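You operate a simulated robot arm through the tools that you are given. There is no shell and no other tool. Be economical: measure what you need, move in short steps, check, and stop when the job is done.

Carry out the task below with a simulated robot arm. There is one attempt and no reset: what you move stays moved.

## Task
Turn the grey desk mode knob to HAND. Then put the orange cap in the worn tray. Then put the narrow plate on the beige small paper sheet. Then take the wooden block from the top of the cream table and put it on the open end of the small conveyor. Then take the short roller from the top of the black table and leave it on the shelf under the white stand. Then switch the meter switch on the green bench on. Then put one of the grey blocks from the top of the wooden bench on the wood board there. Then put one of the white cards from the top of the wooden bench on the shelf under the green bench. Then fetch the label pouch from the top of the long grey bench and set it on top of the steel plate there. Then put the set-up card on the top of the steel table away on the top of the white table. Then take the blue pad from the top of the small table and leave it on the blue board. Then press the round button on the low bed three times. Then put the green strap coil on top of the small plate on the top of the green table. Then fetch the grey brush and set it in the cream tray. Keep to this order. Set down upright: short roller, blue pad.

Only the result counts: the job must be done as asked and must still hold three seconds after the hand-in. Knocking over, shifting, dropping, spilling or breaking anything else fails it. A push-on lid holds only when it is set on centred and level and pressed home; a screw cap is set on level and turned clockwise until tight. Flat cloth is picked up by pressing the open fingertips on it (5 to 10 N) and closing them slowly along it; thin cloth reads only 2 to 8 mm in the jaws.

## Robot
A 7-joint arm with a two-finger parallel gripper on a trunk, on a base that drives. Base frame: it is fixed to the floor where the robot stands at the start and does not move with it; the origin is under the middle of the robot, x ahead of it, y to its left, z up; the surface under the hand at the start is at about z = 0.88. Lengths are in m, angles in rad, forces in N, time in s.
With the tool pointing down near the work surface it reaches from about 0.48 to 0.92 m from the robot's upright axis, wherever it stands. Its first joint turns from -2.007 to 2.007 rad. Places, roughly: blue board (13x10x1 cm) [-5.5, 12.6, 0.9]; blue pad (9x6x6 cm) [-5.6, 12.8, 0.9]; cream tray [-6.5, 15.75, 0.75]; green strap coil (6x6x2 cm) [-7.3, 16, 0.9]; grey block [4.25, 11.5, 1]; grey block (3x3x5 cm) [4.3, 12.3, 0.9]; grey block (8x5x5 cm) [4.3, 11.9, 0.9]; grey brush (10x6x6 cm) [-6.9, 16, 0.9]; grey desk mode knob [0.7, 0, 0.9]; label pouch [1.5, 10.5, 0.75]; meter switch on the green bench [4, 9.5, 0.8]; narrow plate [4.25, 2, 0.75]; open end of the small conveyor [0.6, 1.6, 0.8]; orange cap (6x6x5 cm) [4, -0.8, 0.8]; round button on the low bed [-8, 13.7, 0.3]; set-up card [1, 10.5, 0.75]; shelf under the green bench [4.3, 10.1, 0.3]; shelf under the white stand (96x22 cm) [4.06, 0.66, 0.4]; short roller (17x5x5 cm) [1.7, 3.7, 0.9]; small paper sheet (37x28x2 cm) [4.4, 2.4, 0.9]; small plate (18x9x4 cm) [-6.9, 15.7, 0.9]; steel plate [1.5, 10, 0.75]; top of the white table [2.3, 16, 0.8]; white card [4.25, 12, 0.75]; wood board (24x19x2 cm) [4.4, 11.5, 0.9]; wooden block [4.25, 2.75, 0.75]; worn tray [1.75, 0.5, 0.25]. Payload 3.91 kg.
The tool frame sits at the grasp point between the pads (the TCP): z along the fingers, y along the line on which they close. The tips reach 0.03 m beyond it. Largest opening 0.11 m; finger width 0.02, thickness 0.01; the body of the gripper, 0.048 by 0.112 m, starts 0.055 m behind the TCP.
Orientation is told as [roll, pitch, yaw] about the base's x, y, z axes, in that order, counted from this pose: with the fingers straight down and closing along the base's y, the tool's x points along the base's -x, its y along +y and its z along -z.

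## Interface
- The arm moves only by the tool send_rows. Its argument "increments" is one flat list of numbers, 7 for each row, row after row: the shift along the tool's x, y, z in units of 40 mm (1.0 is 40 mm), then the turn, a rotation vector about the tool's x, y, z in units of 6 degrees (1.0 is 6 degrees), then the finger opening in m, from 0 to 0.11. In form: [x, y, z, rx, ry, rz, grip, x, y, z, rx, ry, rz, grip, ...]. A call has 1 to 20 rows; each row shifts and turns the commanded pose from where the row before left it, along the tool's axes as they then stand. A call with a number of a shift or a turn outside -1 to 1 is refused whole. A row lasts 0.2 s, in which the tool goes at most 0.05 m and 0.15 rad; a call with a longer step from one row to the next is refused whole, and so is a gripper value outside its range. A pose out of reach is approached as far as the arm can. The call stops where the force on the tool passes 40 N (or 10 N more than at its start, if that is more) or the arm is blocked; 0.2 s more then pass. The fingers move at their own pace (about 0.153 m/s each) and stop on an object; they squeeze with about 45 N. The grip force told is the motor's: it shows also when the fingers shut on nothing. Time passes only in rows, and 0.2 s behind the last, so rows that do not move let the fingers close. The reply holds the time, the measured pose of the TCP, the force on the tool along the base axes, the opening and the grip force, in the units named above and with some noise, with the torque about the TCP (base axes, N m) and any sound that the robot's microphone picked up.
- Cameras (640 x 400 px; columns grow to the right, rows downward): "scene" is now at [0.2273, 0.1694, 1.4047]; the picture's right is [-0.38, -0.93, 0.00], its down [-0.40, 0.16, -0.90] and it looks along [0.84, -0.34, -0.43] (base axes); focal length 270 px, centre (320, 200). "wrist" rides on the gripper at [0.072, 0.017, -0.103] in the tool frame; the picture's right is [-0.23, 0.97, 0.00], its down [-0.76, -0.18, -0.62] and it looks along [-0.61, -0.14, 0.78] (tool axes); focal length 222 px, centre (320, 200).
- capture(camera): a new picture of that camera. The clock stands still meanwhile.
- lift_body(by): slides the trunk up (or, below 0, down) by that many m; the arm and the scene camera ride with it, the base frame stays. It gives what a move gives, with no picture.
- roll_base(legs): drives the robot by 1 to 6 legs, each [ahead, left, turn to the left] in m, m and rad, along the robot's own axes; the way and the turn of a leg run together, so that a leg with both is an arc; at most 1.5 m and 3.142 rad a leg. The arm and the cameras ride along, it lands a little off, and it stops where it bumps. It gives what a move gives.
- turn_head(pan, tilt): turns the head with the scene camera to pan (to the left, within 1.396 rad either way) and tilt (down, from -0.506 to 1.204), counted from straight ahead of the robot. It gives what a move gives.
- pixel_to_xyz(camera, pixels): for up to 12 pixels [column, row] of the newest picture of that camera ("zoom" is the newest enlarged one), the place [x, y, z] in the base frame of the surface seen there, good to about 0.003 m. The clock stands still meanwhile.
- close_up(camera, box): a new picture of the part [left, top, right, bottom] of that camera's present view, enlarged. The clock stands still meanwhile.
- hand_in(): hands the job in; it is judged then, once.

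Work in short steps. Measure before you move; look again where a grasp or a placing could have gone wrong, and mend it. You have 385 turns and 352 pictures in all, those below and enlarged ones among them. Open the gripper and draw the arm clear of the work before you hand the job in, unless the task says otherwise; then end with one line.

The tools are called by a JSON object that holds its "api" and its "payload". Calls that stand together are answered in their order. send_rows: Moves the arm, as the interface text tells. Its arguments: {"type":"object","properties":{"increments":{"type":"array"}},"required":["increments"]} The other tools are called the same way: lift_body (by) slides the trunk up or down; roll_base (legs) drives the base; turn_head (pan, tilt) turns the head that bears the scene camera; capture (camera) takes a picture; pixel_to_xyz (camera, pixels) gives the place of the surface under pixels of a picture; close_up (camera, box) takes an enlarged picture of a part of a camera's view; hand_in () hands the job in.

At the start:

```text
t: 0.0
eef_pos: [0.5483, -0.0922, 1.2009]
orientation: [0.0, 0.0, 0.001]
wrist_force: [-0.1, -0.1, 1.1]
ft_torque: [-0.04, 0.03, -0.02]
finger_gap: 0.11
grasp_force: 0.1
trunk travel left (down, up): [-0.725, 0.265]
robot x, y, heading: [0.0006, -0.0011, -0.004]
head pan, tilt: [-0.389, 0.445]
```

scene: 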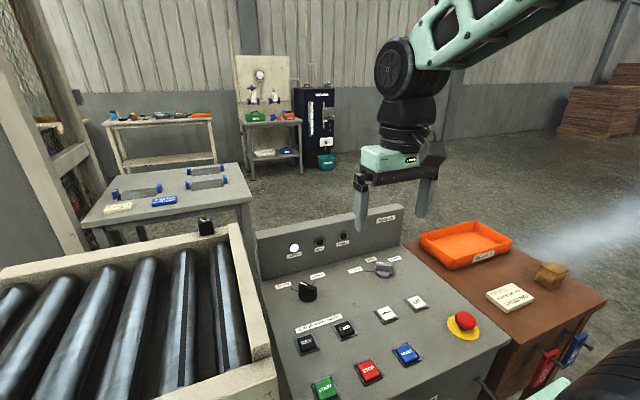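
wrist: 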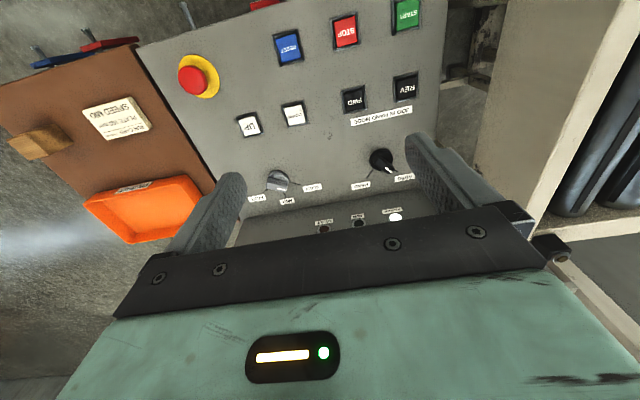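

The desk shows a black knob near (305,290) and a grey knob near (385,268). I enlarge both to read their labels.

{"api": "close_up", "payload": {"camera": "scene", "box": [250, 220, 430, 340]}}

{"api": "close_up", "payload": {"camera": "wrist", "box": [230, 90, 430, 230]}}

```text
3.33 times, centred on (340, 280) of scene
```

zoom: 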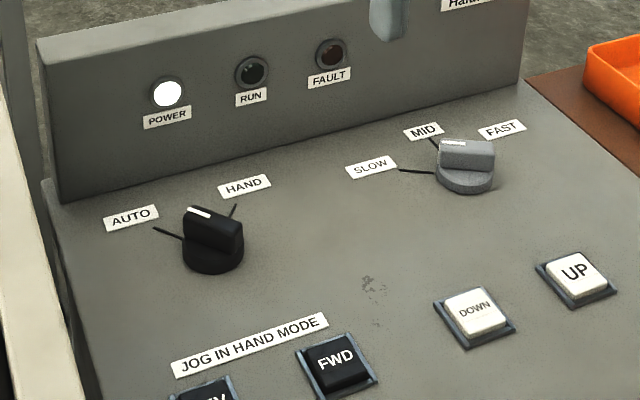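

```text
2.86 times, centred on (330, 160) of wrist
```

zoom: 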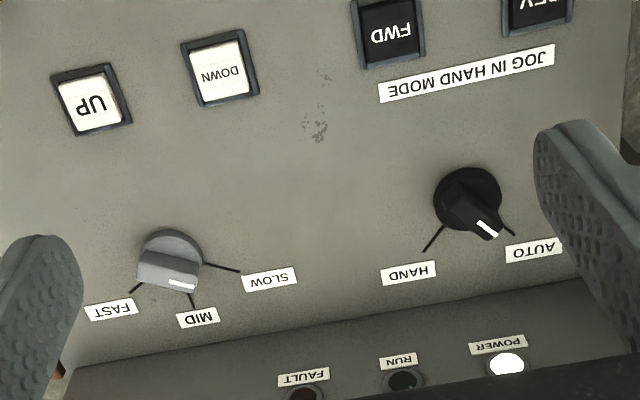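

The black knob (AUTO/HAND) is the mode knob, now pointing near AUTO. I measure its centre, its handle and the tick ends in the zoomed wrist picture.

{"api": "pixel_to_xyz", "payload": {"camera": "zoom", "pixels": [[466, 205], [487, 229], [514, 234], [425, 250], [442, 226], [455, 175], [435, 200], [420, 180], [470, 230], [500, 215]]}}

{"api": "capture", "payload": {"camera": "wrist"}}

```text
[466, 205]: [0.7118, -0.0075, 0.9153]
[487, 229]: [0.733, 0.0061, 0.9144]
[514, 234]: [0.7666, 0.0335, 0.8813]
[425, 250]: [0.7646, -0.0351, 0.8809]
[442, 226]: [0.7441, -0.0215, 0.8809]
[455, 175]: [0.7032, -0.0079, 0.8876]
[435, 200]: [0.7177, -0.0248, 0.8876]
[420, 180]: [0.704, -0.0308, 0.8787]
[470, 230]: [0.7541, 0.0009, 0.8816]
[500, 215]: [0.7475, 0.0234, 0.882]
```

```text
347 pictures are left
```

wrist: 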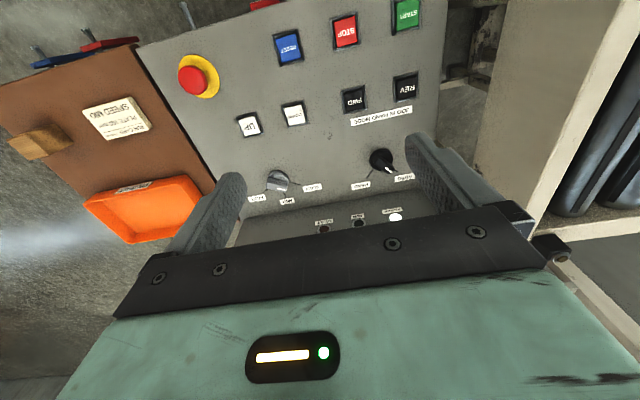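

The mode knob sits near (0.722, 0) with its handle top at z≈0.915. I check the backboard position and other pixels of the desk before going over.

{"api": "pixel_to_xyz", "payload": {"camera": "scene", "pixels": [[295, 231], [340, 220], [290, 272], [330, 262], [303, 291], [384, 265]]}}

{"api": "send_rows", "payload": {"increments": [-0.6, 0.33, 0.3, 0, 0, 0, 0.06, -0.6, 0.33, 0.3, 0, 0, 0, 0.06, -0.6, 0.33, 0.3, 0, 0, 0, 0.06, -0.6, 0.33, 0.3, 0, 0, 0, 0.06, -0.6, 0.33, 0.3, 0, 0, 0, 0.06, -0.6, 0.33, 0.3, 0, 0, 0, 0.06, -0.3, 0.33, 0.3, 0, 0, 0, 0.06]}}

```text
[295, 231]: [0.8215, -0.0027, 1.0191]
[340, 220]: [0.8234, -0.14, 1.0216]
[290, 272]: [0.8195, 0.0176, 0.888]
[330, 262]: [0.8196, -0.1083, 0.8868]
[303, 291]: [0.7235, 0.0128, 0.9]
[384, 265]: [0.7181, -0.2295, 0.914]
```

```text
t: 1.6
eef_pos: [0.7054, -0.0017, 1.1163]
orientation: [-0.002, -0.001, -0.001]
wrist_force: [-0.4, -0.6, 0.5]
ft_torque: [0.01, -0.01, -0.02]
finger_gap: 0.0601
grasp_force: 0.0
trunk travel left (down, up): [-0.725, 0.265]
robot x, y, heading: [-0.0049, 0.0028, -0.009]
head pan, tilt: [-0.389, 0.445]
```

I'm over the knob. I look at it from the wrist to get its centre and handle angle.

{"api": "capture", "payload": {"camera": "wrist"}}

{"api": "capture", "payload": {"camera": "scene"}}

```text
346 pictures are left
```

wrist: 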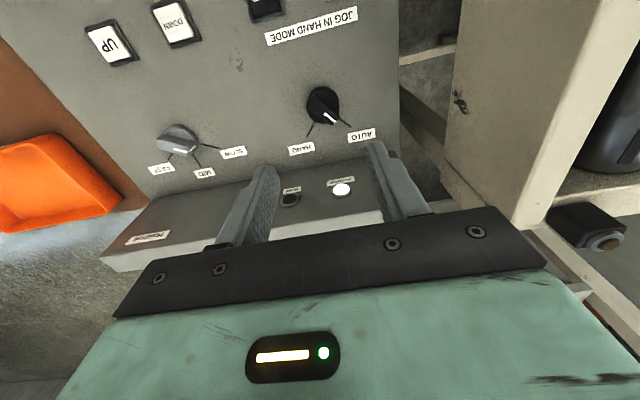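

```text
345 pictures are left
```

scene: 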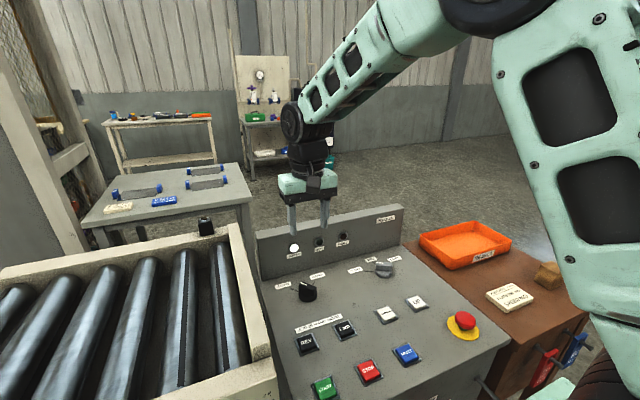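

The knob shows at (322,103). I enlarge it to get the angle.

{"api": "close_up", "payload": {"camera": "wrist", "box": [280, 75, 380, 138]}}

```text
6.35 times, centred on (330, 106) of wrist
```

zoom: 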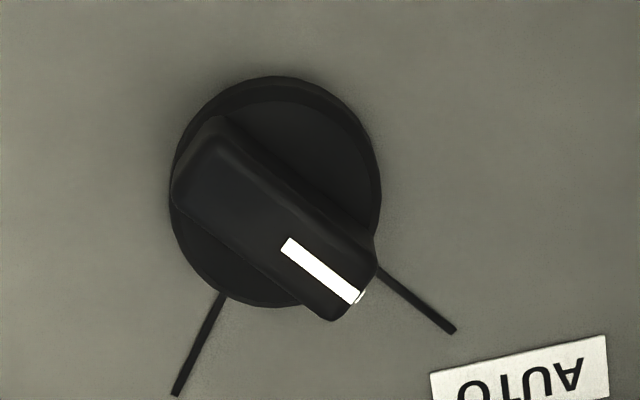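

{"api": "pixel_to_xyz", "payload": {"camera": "zoom", "pixels": [[195, 160], [345, 300], [289, 248], [352, 294], [452, 330], [382, 272], [177, 392], [220, 300], [275, 80], [270, 305], [172, 195], [380, 200]]}}

```text
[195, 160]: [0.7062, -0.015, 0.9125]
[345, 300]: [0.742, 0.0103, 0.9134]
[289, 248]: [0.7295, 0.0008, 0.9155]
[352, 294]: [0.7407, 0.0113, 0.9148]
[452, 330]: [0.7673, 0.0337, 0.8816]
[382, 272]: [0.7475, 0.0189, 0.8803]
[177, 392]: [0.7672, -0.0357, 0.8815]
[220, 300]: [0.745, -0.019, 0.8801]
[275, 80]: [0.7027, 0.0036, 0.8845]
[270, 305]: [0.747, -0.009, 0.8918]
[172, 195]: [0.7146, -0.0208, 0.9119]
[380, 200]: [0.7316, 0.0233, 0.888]
```

The knob's axis is at about (0.721, -0.001), and the ticks are at ±37°. I move over it, yaw +37° and descend partway with the fingers open across the handle.

{"api": "send_rows", "payload": {"increments": [-0.39, 0.01, 0, 0, 0, 0, 0.05, 0, 0, 0.6, 0, 0, -0.88, 0.05, 0, 0, 0.6, 0, 0, -0.88, 0.05, 0, 0, 0.6, 0, 0, -0.88, 0.05, 0, 0, 0.6, 0, 0, -0.88, 0.05, 0, 0, 0.6, 0, 0, -0.88, 0.05, 0, 0, 0.3, 0, 0, -0.88, 0.05, 0, 0, 0, 0, 0, -0.88, 0.05]}}

{"api": "capture", "payload": {"camera": "wrist"}}

```text
t: 3.4
eef_pos: [0.7192, 0.0014, 0.983]
orientation: [0.0, 0.002, 0.648]
wrist_force: [0.1, -0.2, -0.2]
ft_torque: [-0.01, 0.01, 0.04]
finger_gap: 0.0503
grasp_force: 0.1
trunk travel left (down, up): [-0.725, 0.265]
robot x, y, heading: [-0.0, 0.0019, 0.003]
head pan, tilt: [-0.389, 0.445]
```

```text
343 pictures are left
```

wrist: 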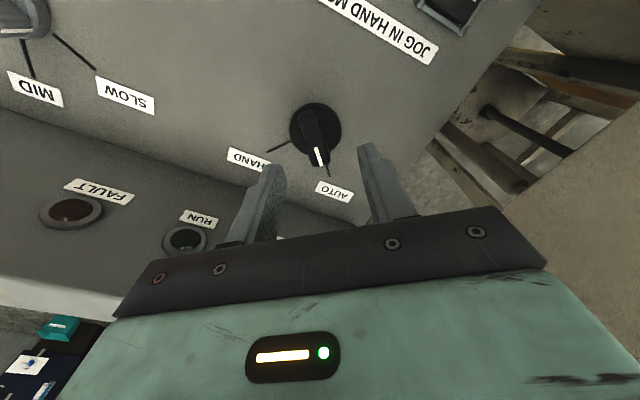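

The handle lines up between the fingers. I go down to TCP z≈0.926 and close on it.

{"api": "send_rows", "payload": {"increments": [0, 0, 0.5, 0, 0, 0, 0.05, 0, 0, 0.5, 0, 0, 0, 0.05, 0, 0, 0.43, 0, 0, 0, 0.05, 0, 0, 0, 0, 0, 0, 0.02, 0, 0, 0, 0, 0, 0, 0.008, 0, 0, 0, 0, 0, 0, 0.008]}}

{"api": "capture", "payload": {"camera": "wrist"}}

```text
t: 4.8
eef_pos: [0.7215, -0.0028, 0.9276]
orientation: [-0.006, 0.0, 0.639]
wrist_force: [20.1, -26.1, -6.3]
ft_torque: [-0.05, -0.94, -0.09]
finger_gap: 0.0179
grasp_force: 45.5
trunk travel left (down, up): [-0.725, 0.265]
robot x, y, heading: [-0.0029, 0.0011, -0.002]
head pan, tilt: [-0.389, 0.445]
```

```text
342 pictures are left
```

wrist: 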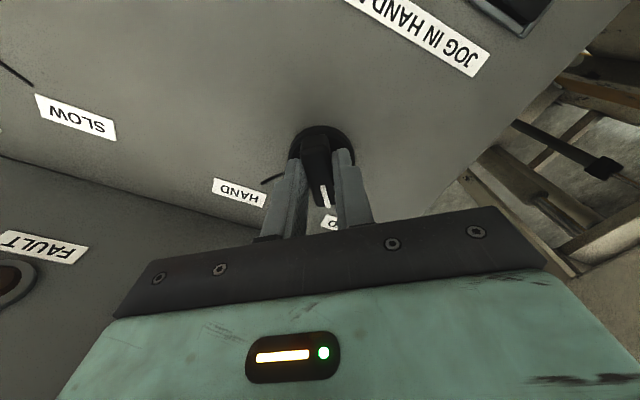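

Grasped, with about 33 N sideways load from a ~4 mm offset. I shift −y to relieve it, then turn clockwise by ~74°.

{"api": "send_rows", "payload": {"increments": [0, -0.11, 0, 0, 0, 0, 0.008, 0, 0, 0, 0, 0, 0.5, 0.008, 0, 0, 0, 0, 0, 0.9, 0.008]}}

```text
t: 5.6
eef_pos: [0.7225, -0.0022, 0.9276]
orientation: [0.0, 0.0, 0.497]
wrist_force: [14.1, -14.5, 2.7]
ft_torque: [-0.94, 0.72, -0.04]
finger_gap: 0.0178
grasp_force: 45.1
trunk travel left (down, up): [-0.725, 0.265]
robot x, y, heading: [-0.0004, 0.0015, 0.0]
head pan, tilt: [-0.389, 0.445]
```

It turns freely. I continue to yaw ≈ −0.65 (another ~11 units).

{"api": "send_rows", "payload": {"increments": [0, 0, 0, 0, 0, 0.92, 0.008, 0, 0, 0, 0, 0, 0.92, 0.008, 0, 0, 0, 0, 0, 0.92, 0.008, 0, 0, 0, 0, 0, 0.92, 0.008, 0, 0, 0, 0, 0, 0.92, 0.008, 0, 0, 0, 0, 0, 0.92, 0.008, 0, 0, 0, 0, 0, 0.92, 0.008, 0, 0, 0, 0, 0, 0.92, 0.008, 0, 0, 0, 0, 0, 0.92, 0.008, 0, 0, 0, 0, 0, 0.92, 0.008, 0, 0, 0, 0, 0, 0.92, 0.008, 0, 0, 0, 0, 0, 0.92, 0.008]}}

```text
t: 8.2
eef_pos: [0.7208, 0.0013, 0.9272]
orientation: [0.001, 0.002, -0.654]
wrist_force: [-3.9, 31.6, 3.3]
ft_torque: [0.17, -0.39, 0.1]
finger_gap: 0.0175
grasp_force: 45.2
trunk travel left (down, up): [-0.725, 0.265]
robot x, y, heading: [0.0027, -0.0001, -0.003]
head pan, tilt: [-0.389, 0.445]
```

Yaw is −0.654 with little torque. I open, rise and look.

{"api": "send_rows", "payload": {"increments": [0, 0, 0, 0, 0, 0, 0.05, 0, 0, 0, 0, 0, 0, 0.05, 0, 0, -1, 0, 0, 0, 0.05, 0, 0, -1, 0, 0, 0, 0.05, 0, 0, -1, 0, 0, 0, 0.05, 0, 0, -1, 0, 0, 0, 0.05]}}

{"api": "capture", "payload": {"camera": "wrist"}}

{"api": "capture", "payload": {"camera": "scene"}}

```text
t: 9.6
eef_pos: [0.7248, 0.0006, 1.0848]
orientation: [-0.002, 0.0, -0.658]
wrist_force: [0.2, 0.1, 1.0]
ft_torque: [0.0, 0.0, 0.0]
finger_gap: 0.0502
grasp_force: 0.1
trunk travel left (down, up): [-0.725, 0.265]
robot x, y, heading: [-0.0022, -0.0009, 0.001]
head pan, tilt: [-0.389, 0.445]
```

```text
341 pictures are left
```

wrist: 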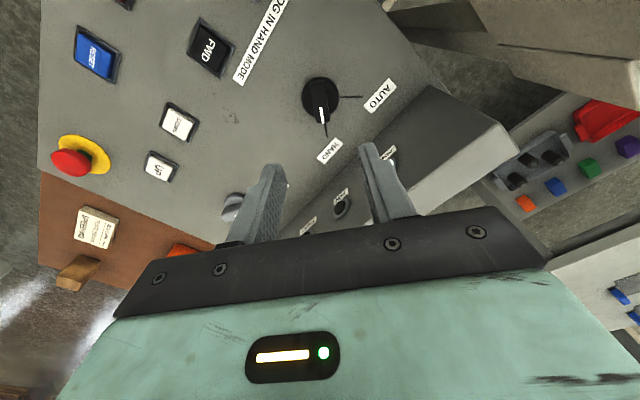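

```text
340 pictures are left
```

scene: 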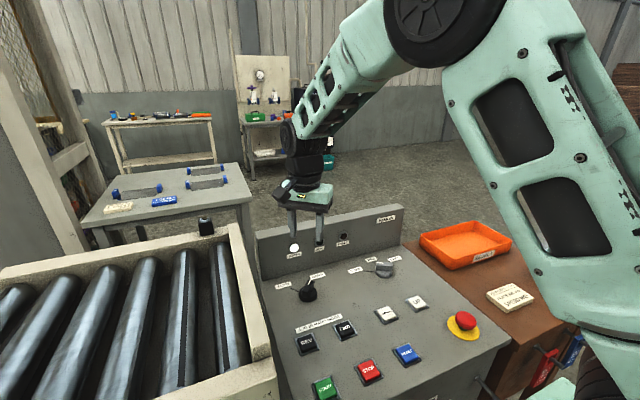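

The knob now points at HAND. I retract the arm to a compact pose and look around with the head.

{"api": "send_rows", "payload": {"increments": [0, 0, -0.5, 0, 0, -0.897, 0.05, 0, 0, -0.5, 0, 0, -0.897, 0.05, 0, 0, -0.5, 0, 0, -0.897, 0.05, 0, 0, -0.5, 0, 0, -0.897, 0.05, 0, 0, -0.5, 0, 0, -0.897, 0.05, 0, 0, -0.5, 0, 0, -0.897, 0.05, 0, 0, -0.5, 0, 0, -0.897, 0.05, 1, 0, 0, 0, 0, 0, 0.05, 1, 0, 0, 0, 0, 0, 0.05, 1, 0, 0, 0, 0, 0, 0.05, 1, 0, 0, 0, 0, 0, 0.05, 1, 0, 0, 0, 0, 0, 0.05]}}

{"api": "turn_head", "payload": {"pan": -0.9, "tilt": 0.45}}

{"api": "capture", "payload": {"camera": "scene"}}

{"api": "turn_head", "payload": {"pan": 0.2, "tilt": 0.35}}

{"api": "capture", "payload": {"camera": "scene"}}

{"api": "turn_head", "payload": {"pan": 1.2, "tilt": 0.45}}

{"api": "capture", "payload": {"camera": "scene"}}

```text
t: 12.2
eef_pos: [0.5215, -0.0034, 1.2286]
orientation: [0.0, 0.0, -0.001]
wrist_force: [0.8, 0.8, 0.0]
ft_torque: [0.04, 0.03, 0.04]
finger_gap: 0.0501
grasp_force: 0.1
trunk travel left (down, up): [-0.725, 0.265]
robot x, y, heading: [-0.0004, 0.0002, 0.001]
head pan, tilt: [-0.389, 0.445]
```

```text
t: 13.1
eef_pos: [0.5218, -0.0039, 1.2299]
orientation: [0.0, -0.001, 0.0]
wrist_force: [0.0, 0.1, -0.1]
ft_torque: [0.0, -0.01, 0.01]
finger_gap: 0.0502
grasp_force: 0.1
trunk travel left (down, up): [-0.725, 0.265]
robot x, y, heading: [-0.0003, 0.0006, -0.001]
head pan, tilt: [-0.901, 0.45]
```

```text
339 pictures are left
```

scene: 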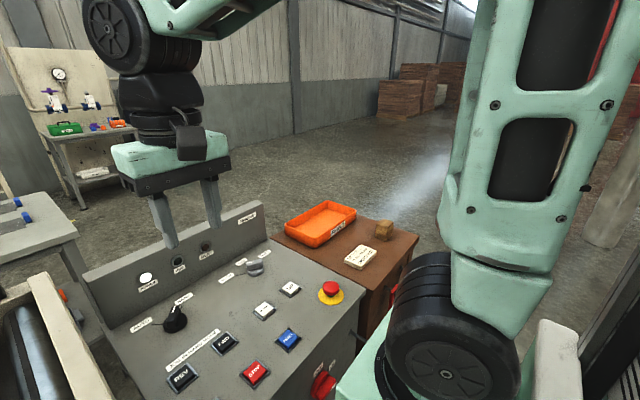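

```text
t: 14.5
eef_pos: [0.5209, -0.0029, 1.2285]
orientation: [0.0, 0.0, 0.001]
wrist_force: [0.1, 0.6, -0.2]
ft_torque: [0.04, 0.05, 0.01]
finger_gap: 0.0502
grasp_force: 0.1
trunk travel left (down, up): [-0.725, 0.265]
robot x, y, heading: [0.0008, -0.0011, -0.002]
head pan, tilt: [0.201, 0.351]
```

```text
338 pictures are left
```

scene: 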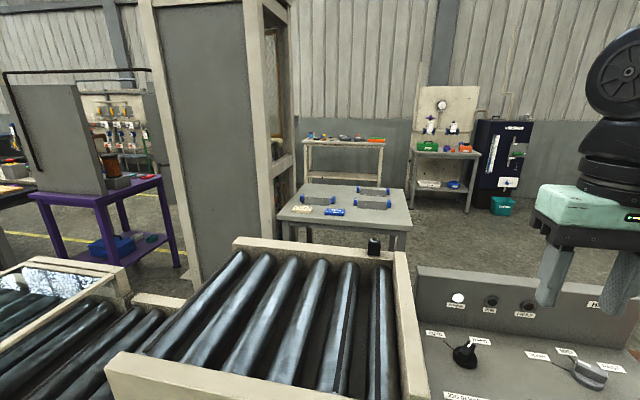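

```text
t: 15.7
eef_pos: [0.5213, -0.003, 1.2294]
orientation: [-0.001, 0.001, -0.002]
wrist_force: [-0.6, -0.2, 0.1]
ft_torque: [0.01, -0.01, -0.01]
finger_gap: 0.0501
grasp_force: 0.0
trunk travel left (down, up): [-0.725, 0.265]
robot x, y, heading: [-0.0017, 0.0024, 0.001]
head pan, tilt: [1.201, 0.45]
```

```text
337 pictures are left
```

scene: 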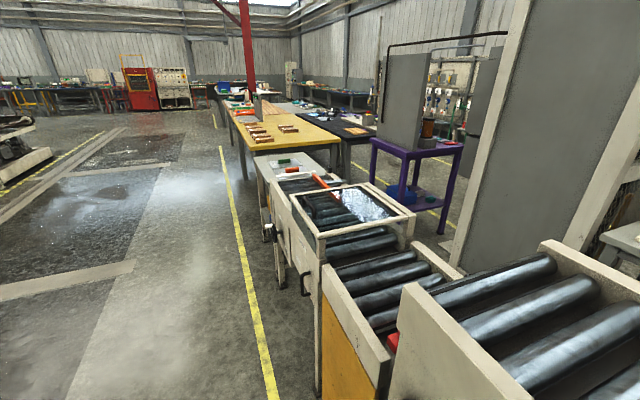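

The bench with the gauge, near (4, −0.8), is probably where the orange cap is. I look right and measure the obstacles for the way around.

{"api": "pixel_to_xyz", "payload": {"camera": "scene", "pixels": [[330, 190], [405, 215], [285, 160], [330, 145], [300, 105], [440, 155], [300, 170], [240, 125]]}}

{"api": "turn_head", "payload": {"pan": -1.39, "tilt": 0.5}}

{"api": "capture", "payload": {"camera": "scene"}}

{"api": "turn_head", "payload": {"pan": -0.7, "tilt": 0.35}}

{"api": "capture", "payload": {"camera": "scene"}}

{"api": "pixel_to_xyz", "payload": {"camera": "scene", "pixels": [[140, 90], [100, 130], [180, 100]]}}

```text
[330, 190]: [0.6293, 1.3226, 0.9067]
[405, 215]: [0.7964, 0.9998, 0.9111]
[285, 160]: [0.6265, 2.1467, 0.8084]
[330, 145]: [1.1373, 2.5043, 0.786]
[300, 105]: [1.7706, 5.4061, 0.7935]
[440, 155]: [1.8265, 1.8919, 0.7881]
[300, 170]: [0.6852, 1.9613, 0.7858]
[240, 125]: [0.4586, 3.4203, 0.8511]
```

```text
t: 18.1
eef_pos: [0.5219, -0.0044, 1.228]
orientation: [0.0, 0.0, 0.001]
wrist_force: [0.0, -0.2, -0.5]
ft_torque: [-0.01, 0.03, 0.01]
finger_gap: 0.0502
grasp_force: 0.0
trunk travel left (down, up): [-0.725, 0.265]
robot x, y, heading: [0.0009, 0.0008, 0.0]
head pan, tilt: [-1.389, 0.499]
```

```text
336 pictures are left
```

scene: 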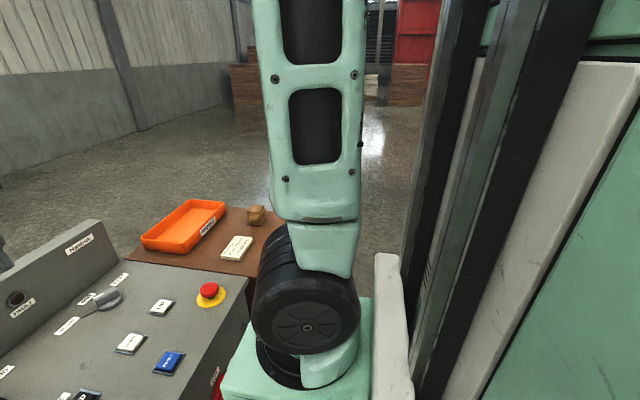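

```text
t: 19.1
eef_pos: [0.5222, -0.0029, 1.2292]
orientation: [-0.001, 0.0, 0.0]
wrist_force: [0.5, -0.3, 0.2]
ft_torque: [-0.01, 0.01, 0.04]
finger_gap: 0.0505
grasp_force: 0.1
trunk travel left (down, up): [-0.725, 0.265]
robot x, y, heading: [-0.0037, 0.0003, 0.004]
head pan, tilt: [-0.7, 0.351]
```

```text
335 pictures are left
```

scene: 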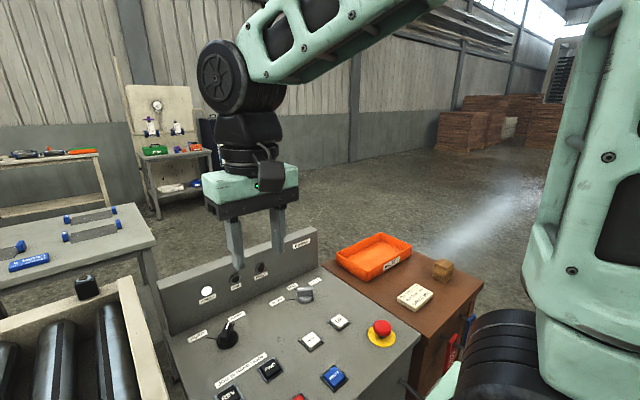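

```text
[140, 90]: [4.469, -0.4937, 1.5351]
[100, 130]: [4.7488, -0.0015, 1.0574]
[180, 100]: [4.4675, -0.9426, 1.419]
```

The route to the right looks clear. I zoom at the far benches to identify the objects, and measure the desk's right edge.

{"api": "close_up", "payload": {"camera": "scene", "box": [0, 80, 220, 280]}}

{"api": "pixel_to_xyz", "payload": {"camera": "scene", "pixels": [[485, 280], [440, 265], [380, 232], [420, 340], [480, 330], [450, 240], [155, 150], [180, 187], [205, 149], [140, 250], [20, 225], [130, 210]]}}

```text
2.00 times, centred on (110, 180) of scene
```

zoom: 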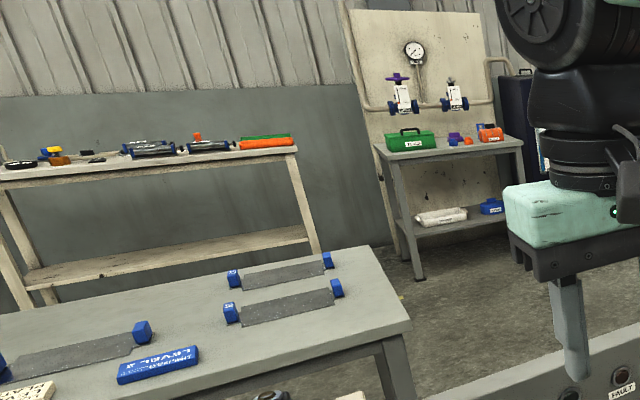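

```text
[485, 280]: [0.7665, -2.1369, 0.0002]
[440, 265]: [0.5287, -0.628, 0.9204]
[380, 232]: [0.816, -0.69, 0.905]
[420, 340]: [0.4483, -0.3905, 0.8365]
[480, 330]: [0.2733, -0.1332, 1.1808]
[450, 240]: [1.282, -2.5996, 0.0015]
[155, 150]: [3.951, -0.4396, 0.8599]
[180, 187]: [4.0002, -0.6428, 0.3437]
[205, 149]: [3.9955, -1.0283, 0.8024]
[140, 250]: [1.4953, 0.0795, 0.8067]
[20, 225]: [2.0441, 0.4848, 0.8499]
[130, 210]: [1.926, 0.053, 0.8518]
```

I back off, strafe right around the desk, and drive ahead.

{"api": "roll_base", "payload": {"legs": [[-0.25, 0, 0], [0, -1.4, 0], [1.4, 0, 0], [1.2, 0, 0]]}}

{"api": "turn_head", "payload": {"pan": 0.6, "tilt": 0.3}}

{"api": "capture", "payload": {"camera": "scene"}}

{"api": "turn_head", "payload": {"pan": 1.35, "tilt": 0.4}}

{"api": "capture", "payload": {"camera": "scene"}}

```text
t: 39.6
eef_pos: [2.797, -1.4865, 1.2292]
orientation: [0.0, 0.0, -0.029]
wrist_force: [-0.2, -0.3, 1.1]
ft_torque: [0.02, 0.0, 0.0]
finger_gap: 0.0502
grasp_force: 0.0
trunk travel left (down, up): [-0.725, 0.265]
robot x, y, heading: [2.2745, -1.4663, -0.03]
head pan, tilt: [-0.7, 0.351]
```

```text
t: 41.0
eef_pos: [2.7977, -1.4856, 1.2292]
orientation: [0.0, 0.0, -0.028]
wrist_force: [0.3, -0.2, 0.5]
ft_torque: [0.01, 0.01, -0.02]
finger_gap: 0.0498
grasp_force: 0.1
trunk travel left (down, up): [-0.725, 0.265]
robot x, y, heading: [2.2753, -1.4663, -0.029]
head pan, tilt: [0.6, 0.3]
```

```text
333 pictures are left
```

scene: 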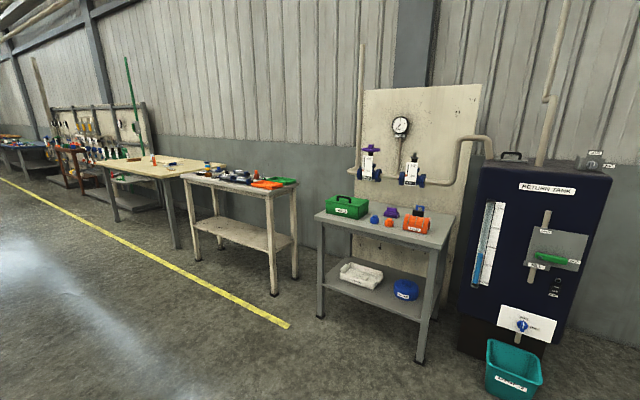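

```text
t: 42.1
eef_pos: [2.7976, -1.4869, 1.2287]
orientation: [0.002, 0.0, -0.029]
wrist_force: [0.6, 1.0, 0.1]
ft_torque: [-0.04, 0.0, -0.01]
finger_gap: 0.0503
grasp_force: 0.1
trunk travel left (down, up): [-0.725, 0.265]
robot x, y, heading: [2.2767, -1.4662, -0.028]
head pan, tilt: [1.349, 0.4]
```

```text
332 pictures are left
```

scene: 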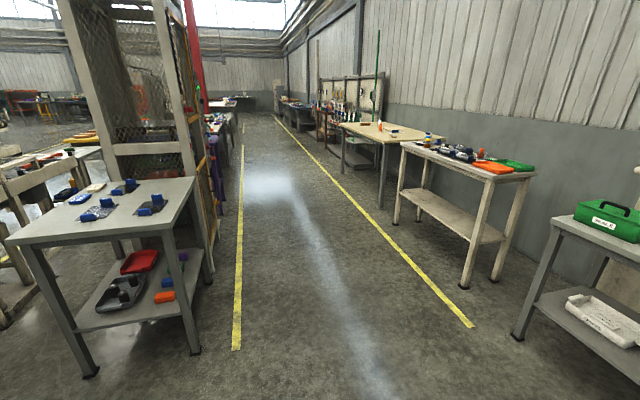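

The grey table's lower shelf (near 130,280) has trays, and the gauge bench has an orange item. I zoom on both.

{"api": "close_up", "payload": {"camera": "scene", "box": [60, 160, 260, 380]}}

{"api": "turn_head", "payload": {"pan": 0.35, "tilt": 0.3}}

{"api": "close_up", "payload": {"camera": "scene", "box": [160, 120, 340, 260]}}

{"api": "pixel_to_xyz", "payload": {"camera": "zoom", "pixels": [[300, 200], [400, 200], [200, 200]]}}

```text
1.82 times, centred on (160, 270) of scene
```

zoom: 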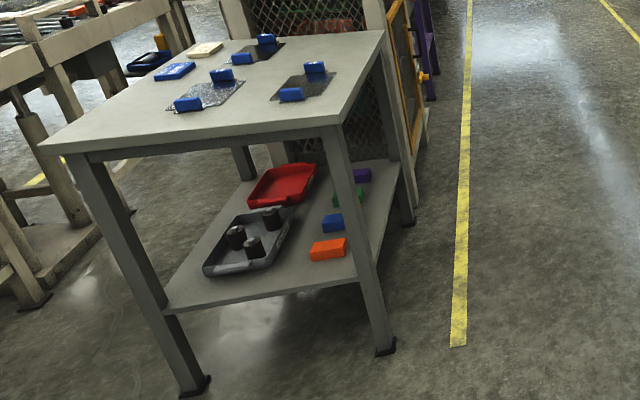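

```text
t: 43.4
eef_pos: [2.798, -1.4854, 1.2285]
orientation: [-0.001, -0.001, -0.029]
wrist_force: [-0.5, -0.3, 0.8]
ft_torque: [-0.02, 0.02, -0.01]
finger_gap: 0.0501
grasp_force: 0.1
trunk travel left (down, up): [-0.725, 0.265]
robot x, y, heading: [2.2766, -1.4679, -0.028]
head pan, tilt: [0.351, 0.3]
```

```text
2.86 times, centred on (250, 190) of scene
```

zoom: 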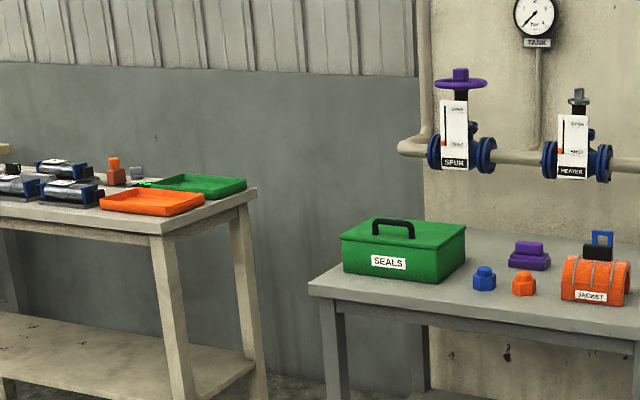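

```text
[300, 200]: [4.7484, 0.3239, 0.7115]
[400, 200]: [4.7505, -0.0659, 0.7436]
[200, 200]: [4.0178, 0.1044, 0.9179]
```

The orange cap is at zoom (524,285). I measure it and its neighbours.

{"api": "pixel_to_xyz", "payload": {"camera": "zoom", "pixels": [[524, 287], [484, 280], [310, 290], [528, 250], [590, 280], [420, 320], [400, 235]]}}

```text
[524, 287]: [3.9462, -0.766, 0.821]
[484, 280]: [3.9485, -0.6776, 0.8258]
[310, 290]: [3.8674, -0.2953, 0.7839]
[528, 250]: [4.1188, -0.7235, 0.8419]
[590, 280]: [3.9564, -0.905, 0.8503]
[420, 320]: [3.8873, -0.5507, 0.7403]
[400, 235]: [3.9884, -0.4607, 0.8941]
```

The cap is at about (3.97, −0.766). I drive to (3.2, −0.77) facing +x.

{"api": "roll_base", "payload": {"legs": [[0, 0, 0.028], [0, 0.7, 0], [0.93, 0, 0]]}}

{"api": "turn_head", "payload": {"pan": 0.0, "tilt": 0.6}}

{"api": "capture", "payload": {"camera": "scene"}}

{"api": "capture", "payload": {"camera": "wrist"}}

```text
t: 52.0
eef_pos: [3.7102, -0.757, 1.2289]
orientation: [-0.001, 0.0, 0.022]
wrist_force: [-0.7, -0.4, 0.6]
ft_torque: [-0.02, 0.0, -0.01]
finger_gap: 0.0503
grasp_force: 0.1
trunk travel left (down, up): [-0.725, 0.265]
robot x, y, heading: [3.1856, -0.7643, 0.019]
head pan, tilt: [0.351, 0.3]
```

```text
t: 52.8
eef_pos: [3.71, -0.7556, 1.2284]
orientation: [-0.001, 0.0, 0.025]
wrist_force: [0.1, -0.9, -0.6]
ft_torque: [0.0, -0.01, -0.02]
finger_gap: 0.0501
grasp_force: 0.0
trunk travel left (down, up): [-0.725, 0.265]
robot x, y, heading: [3.185, -0.766, 0.025]
head pan, tilt: [0.0, 0.6]
```

```text
329 pictures are left
```

scene: 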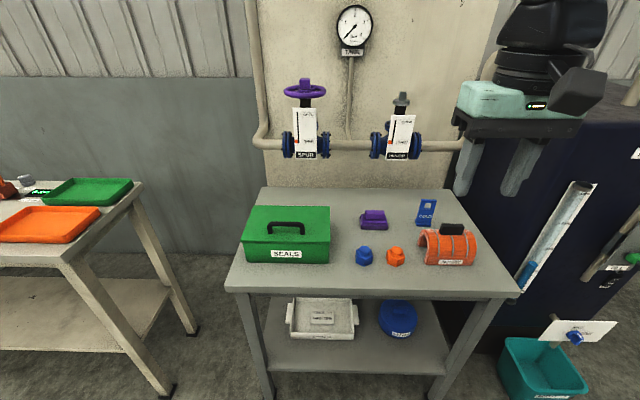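

```text
328 pictures are left
```

wrist: 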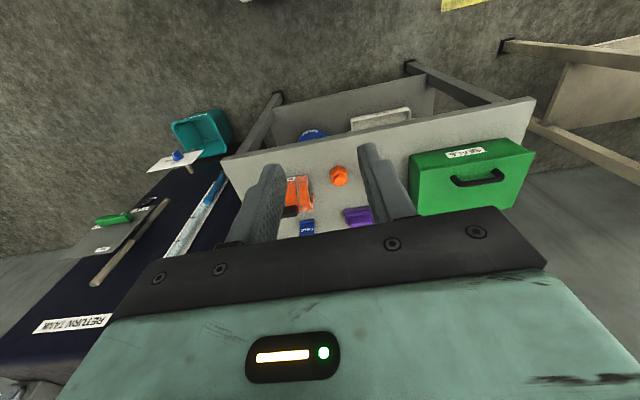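

I enlarge the orange cap in the scene view to measure its centre.

{"api": "close_up", "payload": {"camera": "scene", "box": [340, 230, 440, 290]}}

{"api": "pixel_to_xyz", "payload": {"camera": "zoom", "pixels": [[350, 130], [350, 200], [355, 232], [155, 130], [300, 170], [405, 170], [205, 160], [525, 200]]}}

```text
6.40 times, centred on (390, 260) of scene
```

zoom: 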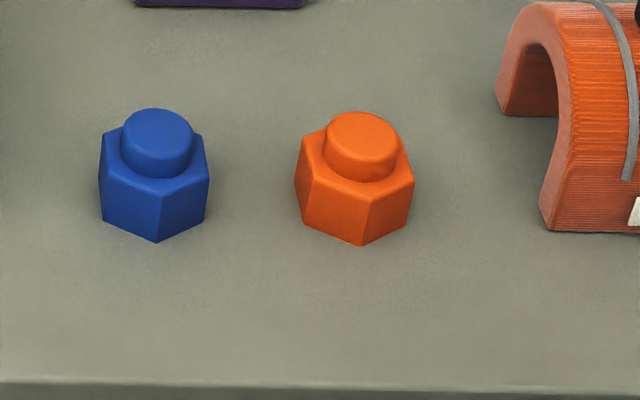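

```text
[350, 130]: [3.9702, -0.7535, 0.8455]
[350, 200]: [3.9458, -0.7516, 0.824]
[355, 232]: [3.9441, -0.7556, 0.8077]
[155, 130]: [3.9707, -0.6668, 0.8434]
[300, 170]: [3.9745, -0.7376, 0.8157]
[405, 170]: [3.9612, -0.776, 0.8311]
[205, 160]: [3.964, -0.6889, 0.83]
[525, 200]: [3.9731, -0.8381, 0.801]
```

The cap is a hex centred at about (3.971, −0.757) with its flats facing ±y. The bench is at z≈0.797. I move above it with a 0.08 opening.

{"api": "send_rows", "payload": {"increments": [0, 0, 0, 0, 0, 0.24, 0.08, -0.72, -0.01, 0.77, 0, 0, 0, 0.08, -0.72, 0, 0.77, 0, 0, 0, 0.08, -0.72, 0, 0.77, 0, 0, 0, 0.08, -0.72, 0, 0.77, 0, 0, 0, 0.08, -0.72, 0, 0.77, 0, 0, 0, 0.08, -0.72, 0, 0.77, 0, 0, 0, 0.08, -0.72, 0, 0.77, 0, 0, 0, 0.08, -0.72, 0, 0.77, 0, 0, 0, 0.08, -0.72, 0, 0.77, 0, 0, 0, 0.08]}}

{"api": "capture", "payload": {"camera": "wrist"}}

```text
t: 55.0
eef_pos: [3.969, -0.7585, 0.949]
orientation: [0.002, -0.001, -0.003]
wrist_force: [0.2, 0.0, 0.8]
ft_torque: [-0.01, -0.03, 0.04]
finger_gap: 0.0798
grasp_force: 0.1
trunk travel left (down, up): [-0.725, 0.265]
robot x, y, heading: [3.1895, -0.7659, 0.023]
head pan, tilt: [0.0, 0.6]
```

```text
326 pictures are left
```

wrist: 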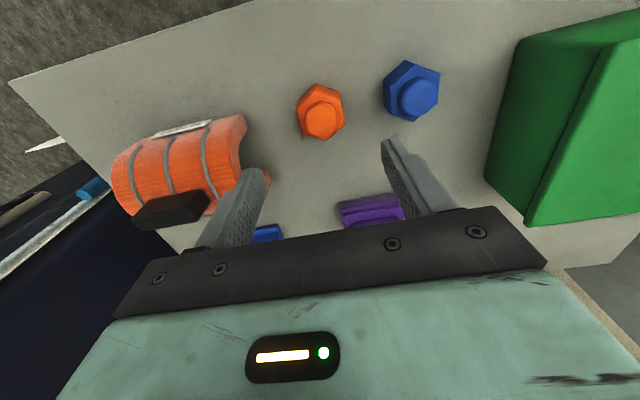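

I check the cap's top centre from the wrist at (322,120).

{"api": "pixel_to_xyz", "payload": {"camera": "wrist", "pixels": [[322, 121], [304, 118], [342, 122], [310, 90], [299, 98]]}}

```text
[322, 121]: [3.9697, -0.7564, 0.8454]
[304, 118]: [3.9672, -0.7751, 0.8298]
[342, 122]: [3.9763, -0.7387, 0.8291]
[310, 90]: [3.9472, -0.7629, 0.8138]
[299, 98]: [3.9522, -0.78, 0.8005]
```

Centre confirmed. I descend to z≈0.834 and close.

{"api": "send_rows", "payload": {"increments": [0, 0.03, 0.9, 0, 0, 0, 0.08, 0, 0, 0.9, 0, 0, 0, 0.08, 0, 0, 0.9, 0, 0, 0, 0.08, 0, 0, 0.15, 0, 0, 0, 0.08, 0, 0, 0, 0, 0, 0, 0.03, 0, 0, 0, 0, 0, 0, 0.03, 0, 0, 0, 0, 0, 0, 0.03]}}

```text
t: 56.6
eef_pos: [3.9685, -0.7548, 0.8387]
orientation: [0.0, 0.0, -0.003]
wrist_force: [0.5, 0.2, -0.4]
ft_torque: [-0.03, -0.03, 0.01]
finger_gap: 0.0507
grasp_force: 44.7
trunk travel left (down, up): [-0.725, 0.265]
robot x, y, heading: [3.1906, -0.7649, 0.021]
head pan, tilt: [0.0, 0.6]
```

Gripped at 0.051. I lift straight up and then back.

{"api": "send_rows", "payload": {"increments": [0, 0, -0.5, 0, 0, 0, 0.03, 0, 0, -1, 0, 0, 0, 0.03, 0, 0, -1, 0, 0, 0, 0.03, 0, 0, -1, 0, 0, 0, 0.03, 0.75, 0, -0.7, 0, 0, 0, 0.03, 0.75, 0, -0.7, 0, 0, 0, 0.03, 0.75, 0, -0.7, 0, 0, 0, 0.03, 0.75, 0, -0.7, 0, 0, 0, 0.03, 0.75, 0, -0.7, 0, 0, 0, 0.03, 0.75, 0, -0.7, 0, 0, 0, 0.03, 0.75, 0, -0.7, 0, 0, 0, 0.03, 0.75, 0, -0.7, 0, 0, 0, 0.03]}}

{"api": "capture", "payload": {"camera": "wrist"}}

```text
t: 59.2
eef_pos: [3.7319, -0.7579, 1.2001]
orientation: [0.0, 0.003, -0.001]
wrist_force: [0.6, -1.0, -2.0]
ft_torque: [0.01, 0.01, -0.01]
finger_gap: 0.0503
grasp_force: 45.0
trunk travel left (down, up): [-0.725, 0.265]
robot x, y, heading: [3.1896, -0.7654, 0.021]
head pan, tilt: [0.0, 0.6]
```

```text
325 pictures are left
```

wrist: 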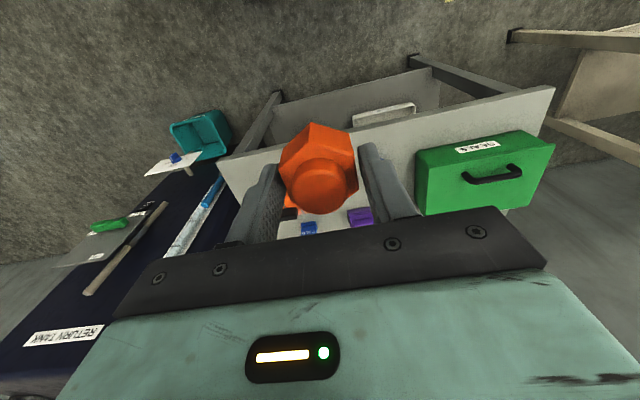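

The cap is held well. I back away, drive up the aisle and face the grey table, then look at its lower shelf.

{"api": "roll_base", "payload": {"legs": [[-0.35, 0, 0], [0, 0, 1.55], [1.1, 0, 0], [0, 0, 1.57]]}}

{"api": "turn_head", "payload": {"pan": 0.1, "tilt": 0.75}}

{"api": "capture", "payload": {"camera": "scene"}}

```text
t: 74.3
eef_pos: [2.2813, 0.2996, 1.2003]
orientation: [0.0, 0.0, -3.135]
wrist_force: [-0.1, -0.3, -1.4]
ft_torque: [-0.01, 0.0, 0.0]
finger_gap: 0.0505
grasp_force: 45.3
trunk travel left (down, up): [-0.725, 0.265]
robot x, y, heading: [2.822, 0.3111, -3.114]
head pan, tilt: [0.0, 0.6]
```

```text
t: 75.0
eef_pos: [2.2813, 0.3011, 1.2005]
orientation: [0.001, -0.001, -3.133]
wrist_force: [0.5, 0.7, -0.6]
ft_torque: [0.0, -0.03, 0.0]
finger_gap: 0.0506
grasp_force: 45.2
trunk travel left (down, up): [-0.725, 0.265]
robot x, y, heading: [2.8281, 0.3131, -3.106]
head pan, tilt: [0.099, 0.75]
```

```text
324 pictures are left
```

scene: 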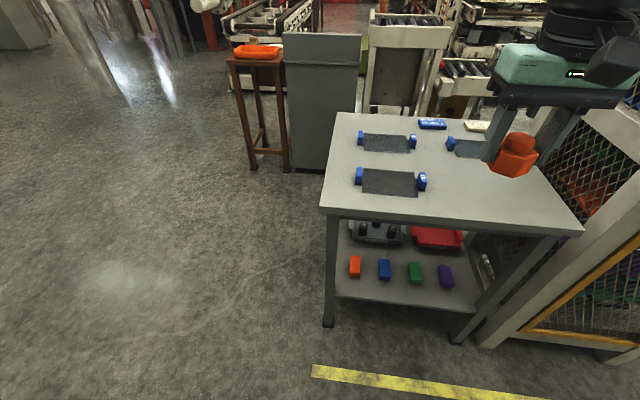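

I measure the table, the shelf items and the trays.

{"api": "pixel_to_xyz", "payload": {"camera": "scene", "pixels": [[322, 212], [580, 232], [362, 282], [460, 300], [355, 268], [385, 272], [375, 232], [435, 237], [340, 295], [480, 310], [335, 115], [415, 228]]}}

{"api": "close_up", "payload": {"camera": "scene", "box": [320, 200, 500, 320]}}

```text
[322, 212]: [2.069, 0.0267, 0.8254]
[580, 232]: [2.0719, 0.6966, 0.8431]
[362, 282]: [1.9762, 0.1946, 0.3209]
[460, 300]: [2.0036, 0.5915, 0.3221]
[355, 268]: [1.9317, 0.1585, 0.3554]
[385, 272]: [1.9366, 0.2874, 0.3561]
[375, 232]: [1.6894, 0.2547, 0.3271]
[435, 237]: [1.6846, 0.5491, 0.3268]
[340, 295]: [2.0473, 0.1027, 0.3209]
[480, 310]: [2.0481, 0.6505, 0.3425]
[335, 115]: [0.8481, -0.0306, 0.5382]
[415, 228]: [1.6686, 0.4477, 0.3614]
```

```text
3.33 times, centred on (410, 260) of scene
```

zoom: 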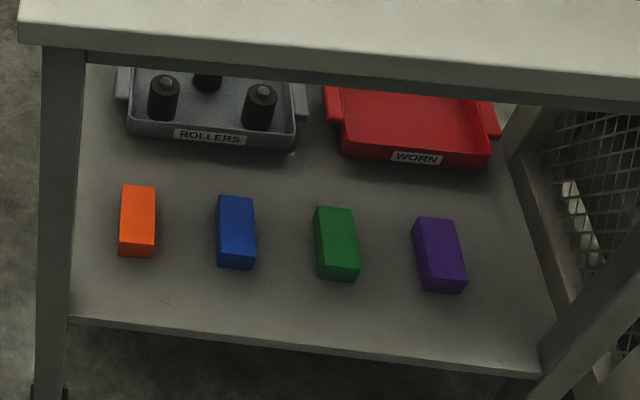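

The red tray is marked WORN, with its front edge at x≈1.70, y≈0.44–0.63, on a shelf at z≈0.32. I'll set up a stretched, tilted tool away from the table and then insert by driving. First I back off and align.

{"api": "roll_base", "payload": {"legs": [[0, 0, -0.035], [-0.42, 0, 0], [0, -0.22, 0]]}}

{"api": "send_rows", "payload": {"increments": [0, 0, 0, 0, -1, 0, 0.03, 0, 0, 0, 0, -1, 0, 0.03, 0, 0, 0, 0, -1, 0, 0.03, 0, 0, 0, 0, -1, 0, 0.03, 0, 0, 0, 0, -1, 0, 0.03, 0, 0, 0, 0, -1, 0, 0.03, 0, 0, 0, 0, -1, 0, 0.03, 0, 0, 0, 0, -1, 0, 0.03, 0, 0, 0, 0, -1, 0, 0.03]}}

{"api": "turn_head", "payload": {"pan": -0.3, "tilt": 0.6}}

{"api": "capture", "payload": {"camera": "scene"}}

```text
t: 79.2
eef_pos: [2.6958, 0.5338, 1.1998]
orientation: [0.001, 0.001, 3.116]
wrist_force: [0.7, 0.0, -2.2]
ft_torque: [-0.01, 0.03, -0.03]
finger_gap: 0.0503
grasp_force: 45.0
trunk travel left (down, up): [-0.725, 0.265]
robot x, y, heading: [3.2356, 0.5323, 3.141]
head pan, tilt: [0.099, 0.75]
```

```text
t: 81.2
eef_pos: [2.6827, 0.5246, 1.2137]
orientation: [-0.002, -0.939, 3.117]
wrist_force: [0.6, -0.5, -2.0]
ft_torque: [0.01, 0.02, 0.01]
finger_gap: 0.0503
grasp_force: 45.0
out of reach, approached as far as the arm can: row 9
trunk travel left (down, up): [-0.725, 0.265]
robot x, y, heading: [3.2365, 0.5289, 3.145]
head pan, tilt: [0.099, 0.75]
```

```text
t: 82.1
eef_pos: [2.683, 0.524, 1.2145]
orientation: [-0.003, -0.941, 3.117]
wrist_force: [0.8, -0.3, -1.3]
ft_torque: [-0.01, -0.03, 0.02]
finger_gap: 0.0504
grasp_force: 45.0
trunk travel left (down, up): [-0.725, 0.265]
robot x, y, heading: [3.2366, 0.5311, 3.143]
head pan, tilt: [-0.3, 0.6]
```

```text
322 pictures are left
```

scene: 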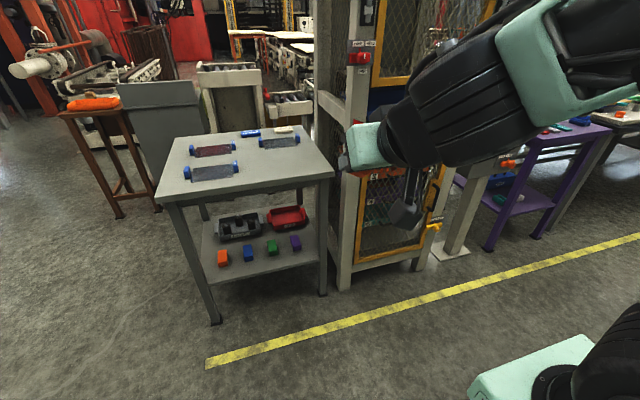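

I extend the tilted tool forward about 0.32 m.

{"api": "send_rows", "payload": {"increments": [-0.59, 0, 0.808, 0, 0, 0, 0.03, -0.59, 0, 0.808, 0, 0, 0, 0.03, -0.59, 0, 0.808, 0, 0, 0, 0.03, -0.59, 0, 0.808, 0, 0, 0, 0.03, -0.59, 0, 0.808, 0, 0, 0, 0.03, -0.59, 0, 0.808, 0, 0, 0, 0.03, -0.59, 0, 0.808, 0, 0, 0, 0.03, -0.59, 0, 0.808, 0, 0, 0, 0.03]}}

{"api": "turn_head", "payload": {"pan": -0.3, "tilt": 0.3}}

{"api": "capture", "payload": {"camera": "scene"}}

```text
t: 83.9
eef_pos: [2.3632, 0.5334, 1.2171]
orientation: [-0.001, -0.943, 3.118]
wrist_force: [-0.6, 0.6, -0.4]
ft_torque: [0.0, -0.02, -0.05]
finger_gap: 0.0505
grasp_force: 44.5
trunk travel left (down, up): [-0.725, 0.265]
robot x, y, heading: [3.2351, 0.5265, 3.14]
head pan, tilt: [-0.3, 0.6]
```

```text
t: 84.7
eef_pos: [2.3642, 0.5341, 1.2176]
orientation: [-0.001, -0.941, 3.117]
wrist_force: [0.8, 0.2, -1.3]
ft_torque: [0.0, -0.05, -0.02]
finger_gap: 0.0505
grasp_force: 44.8
trunk travel left (down, up): [-0.725, 0.265]
robot x, y, heading: [3.2393, 0.5274, 3.139]
head pan, tilt: [-0.3, 0.3]
```

```text
321 pictures are left
```

scene: 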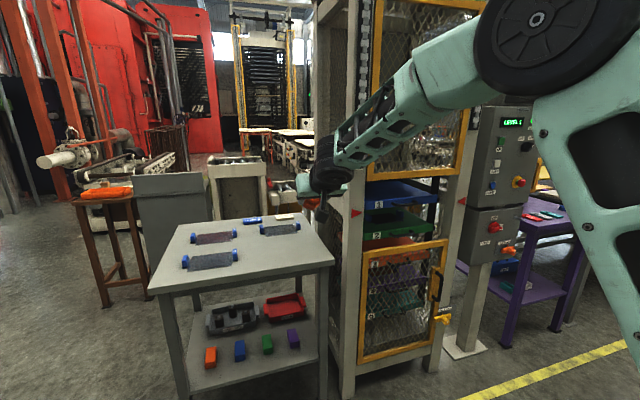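

I measure points along the arm to learn its geometry.

{"api": "pixel_to_xyz", "payload": {"camera": "scene", "pixels": [[535, 20], [480, 60], [400, 110], [350, 125], [330, 165], [310, 188], [380, 150], [440, 105], [590, 150], [190, 290], [325, 270]]}}

```text
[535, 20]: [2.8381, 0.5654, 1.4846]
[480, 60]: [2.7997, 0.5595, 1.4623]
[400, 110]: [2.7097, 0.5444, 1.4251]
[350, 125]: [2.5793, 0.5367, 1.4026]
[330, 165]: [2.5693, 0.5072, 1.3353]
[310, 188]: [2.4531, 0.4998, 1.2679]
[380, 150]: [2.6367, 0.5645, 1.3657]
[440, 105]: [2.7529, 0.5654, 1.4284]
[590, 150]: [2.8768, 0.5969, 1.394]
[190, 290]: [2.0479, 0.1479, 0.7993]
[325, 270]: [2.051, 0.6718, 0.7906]
```

I measure the table's front edge thickness and the tray in this picture.

{"api": "close_up", "payload": {"camera": "scene", "box": [180, 250, 340, 360]}}

{"api": "pixel_to_xyz", "payload": {"camera": "zoom", "pixels": [[200, 120], [200, 132], [200, 105], [400, 260], [340, 190], [500, 220], [410, 290], [480, 275], [360, 205], [300, 80]]}}

```text
3.64 times, centred on (260, 305) of scene
```

zoom: 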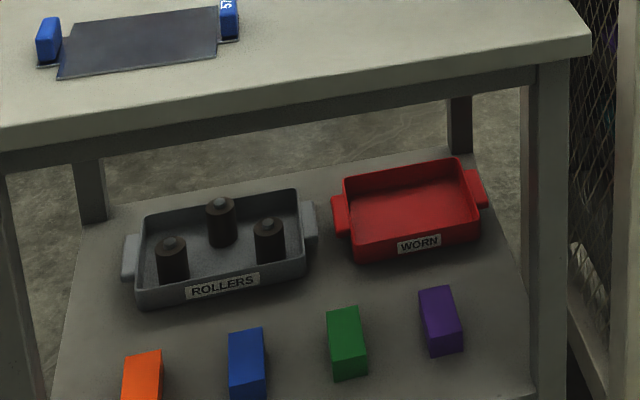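

```text
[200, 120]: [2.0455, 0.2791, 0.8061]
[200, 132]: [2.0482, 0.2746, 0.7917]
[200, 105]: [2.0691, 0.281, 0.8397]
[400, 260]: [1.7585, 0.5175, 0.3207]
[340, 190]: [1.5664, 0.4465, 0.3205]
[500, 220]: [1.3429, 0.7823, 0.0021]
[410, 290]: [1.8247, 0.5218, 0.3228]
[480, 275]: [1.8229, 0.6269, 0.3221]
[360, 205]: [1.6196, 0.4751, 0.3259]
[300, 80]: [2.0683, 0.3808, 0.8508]
```

The tilted tool carries the wrist camera low, close to the rim. I try turning the tool 180° about its own axis in free air so the camera is on top.

{"api": "send_rows", "payload": {"increments": [0, 0, 0, 0, 0, 1, 0.03, 0, 0, 0, 0, 0, 1, 0.03, 0, 0, 0, 0, 0, 1, 0.03, 0, 0, 0, 0, 0, 1, 0.03, 0, 0, 0, 0, 0, 1, 0.03, 0, 0, 0, 0, 0, 1, 0.03, 0, 0, 0, 0, 0, 1, 0.03, 0, 0, 0, 0, 0, 1, 0.03, 0, 0, 0, 0, 0, 1, 0.03, 0, 0, 0, 0, 0, 1, 0.03, 0, 0, 0, 0, 0, 1, 0.03, 0, 0, 0, 0, 0, 1, 0.03, 0, 0, 0, 0, 0, 1, 0.03, 0, 0, 0, 0, 0, 1, 0.03, 0, 0, 0, 0, 0, 1, 0.03]}}

```text
t: 87.9
eef_pos: [2.3637, 0.5323, 1.2145]
orientation: [0.942, 0.002, 1.545]
wrist_force: [0.5, -0.4, -1.8]
ft_torque: [0.02, -0.04, 0.0]
finger_gap: 0.0504
grasp_force: 44.1
trunk travel left (down, up): [-0.725, 0.265]
robot x, y, heading: [3.239, 0.5313, 3.145]
head pan, tilt: [-0.3, 0.3]
```

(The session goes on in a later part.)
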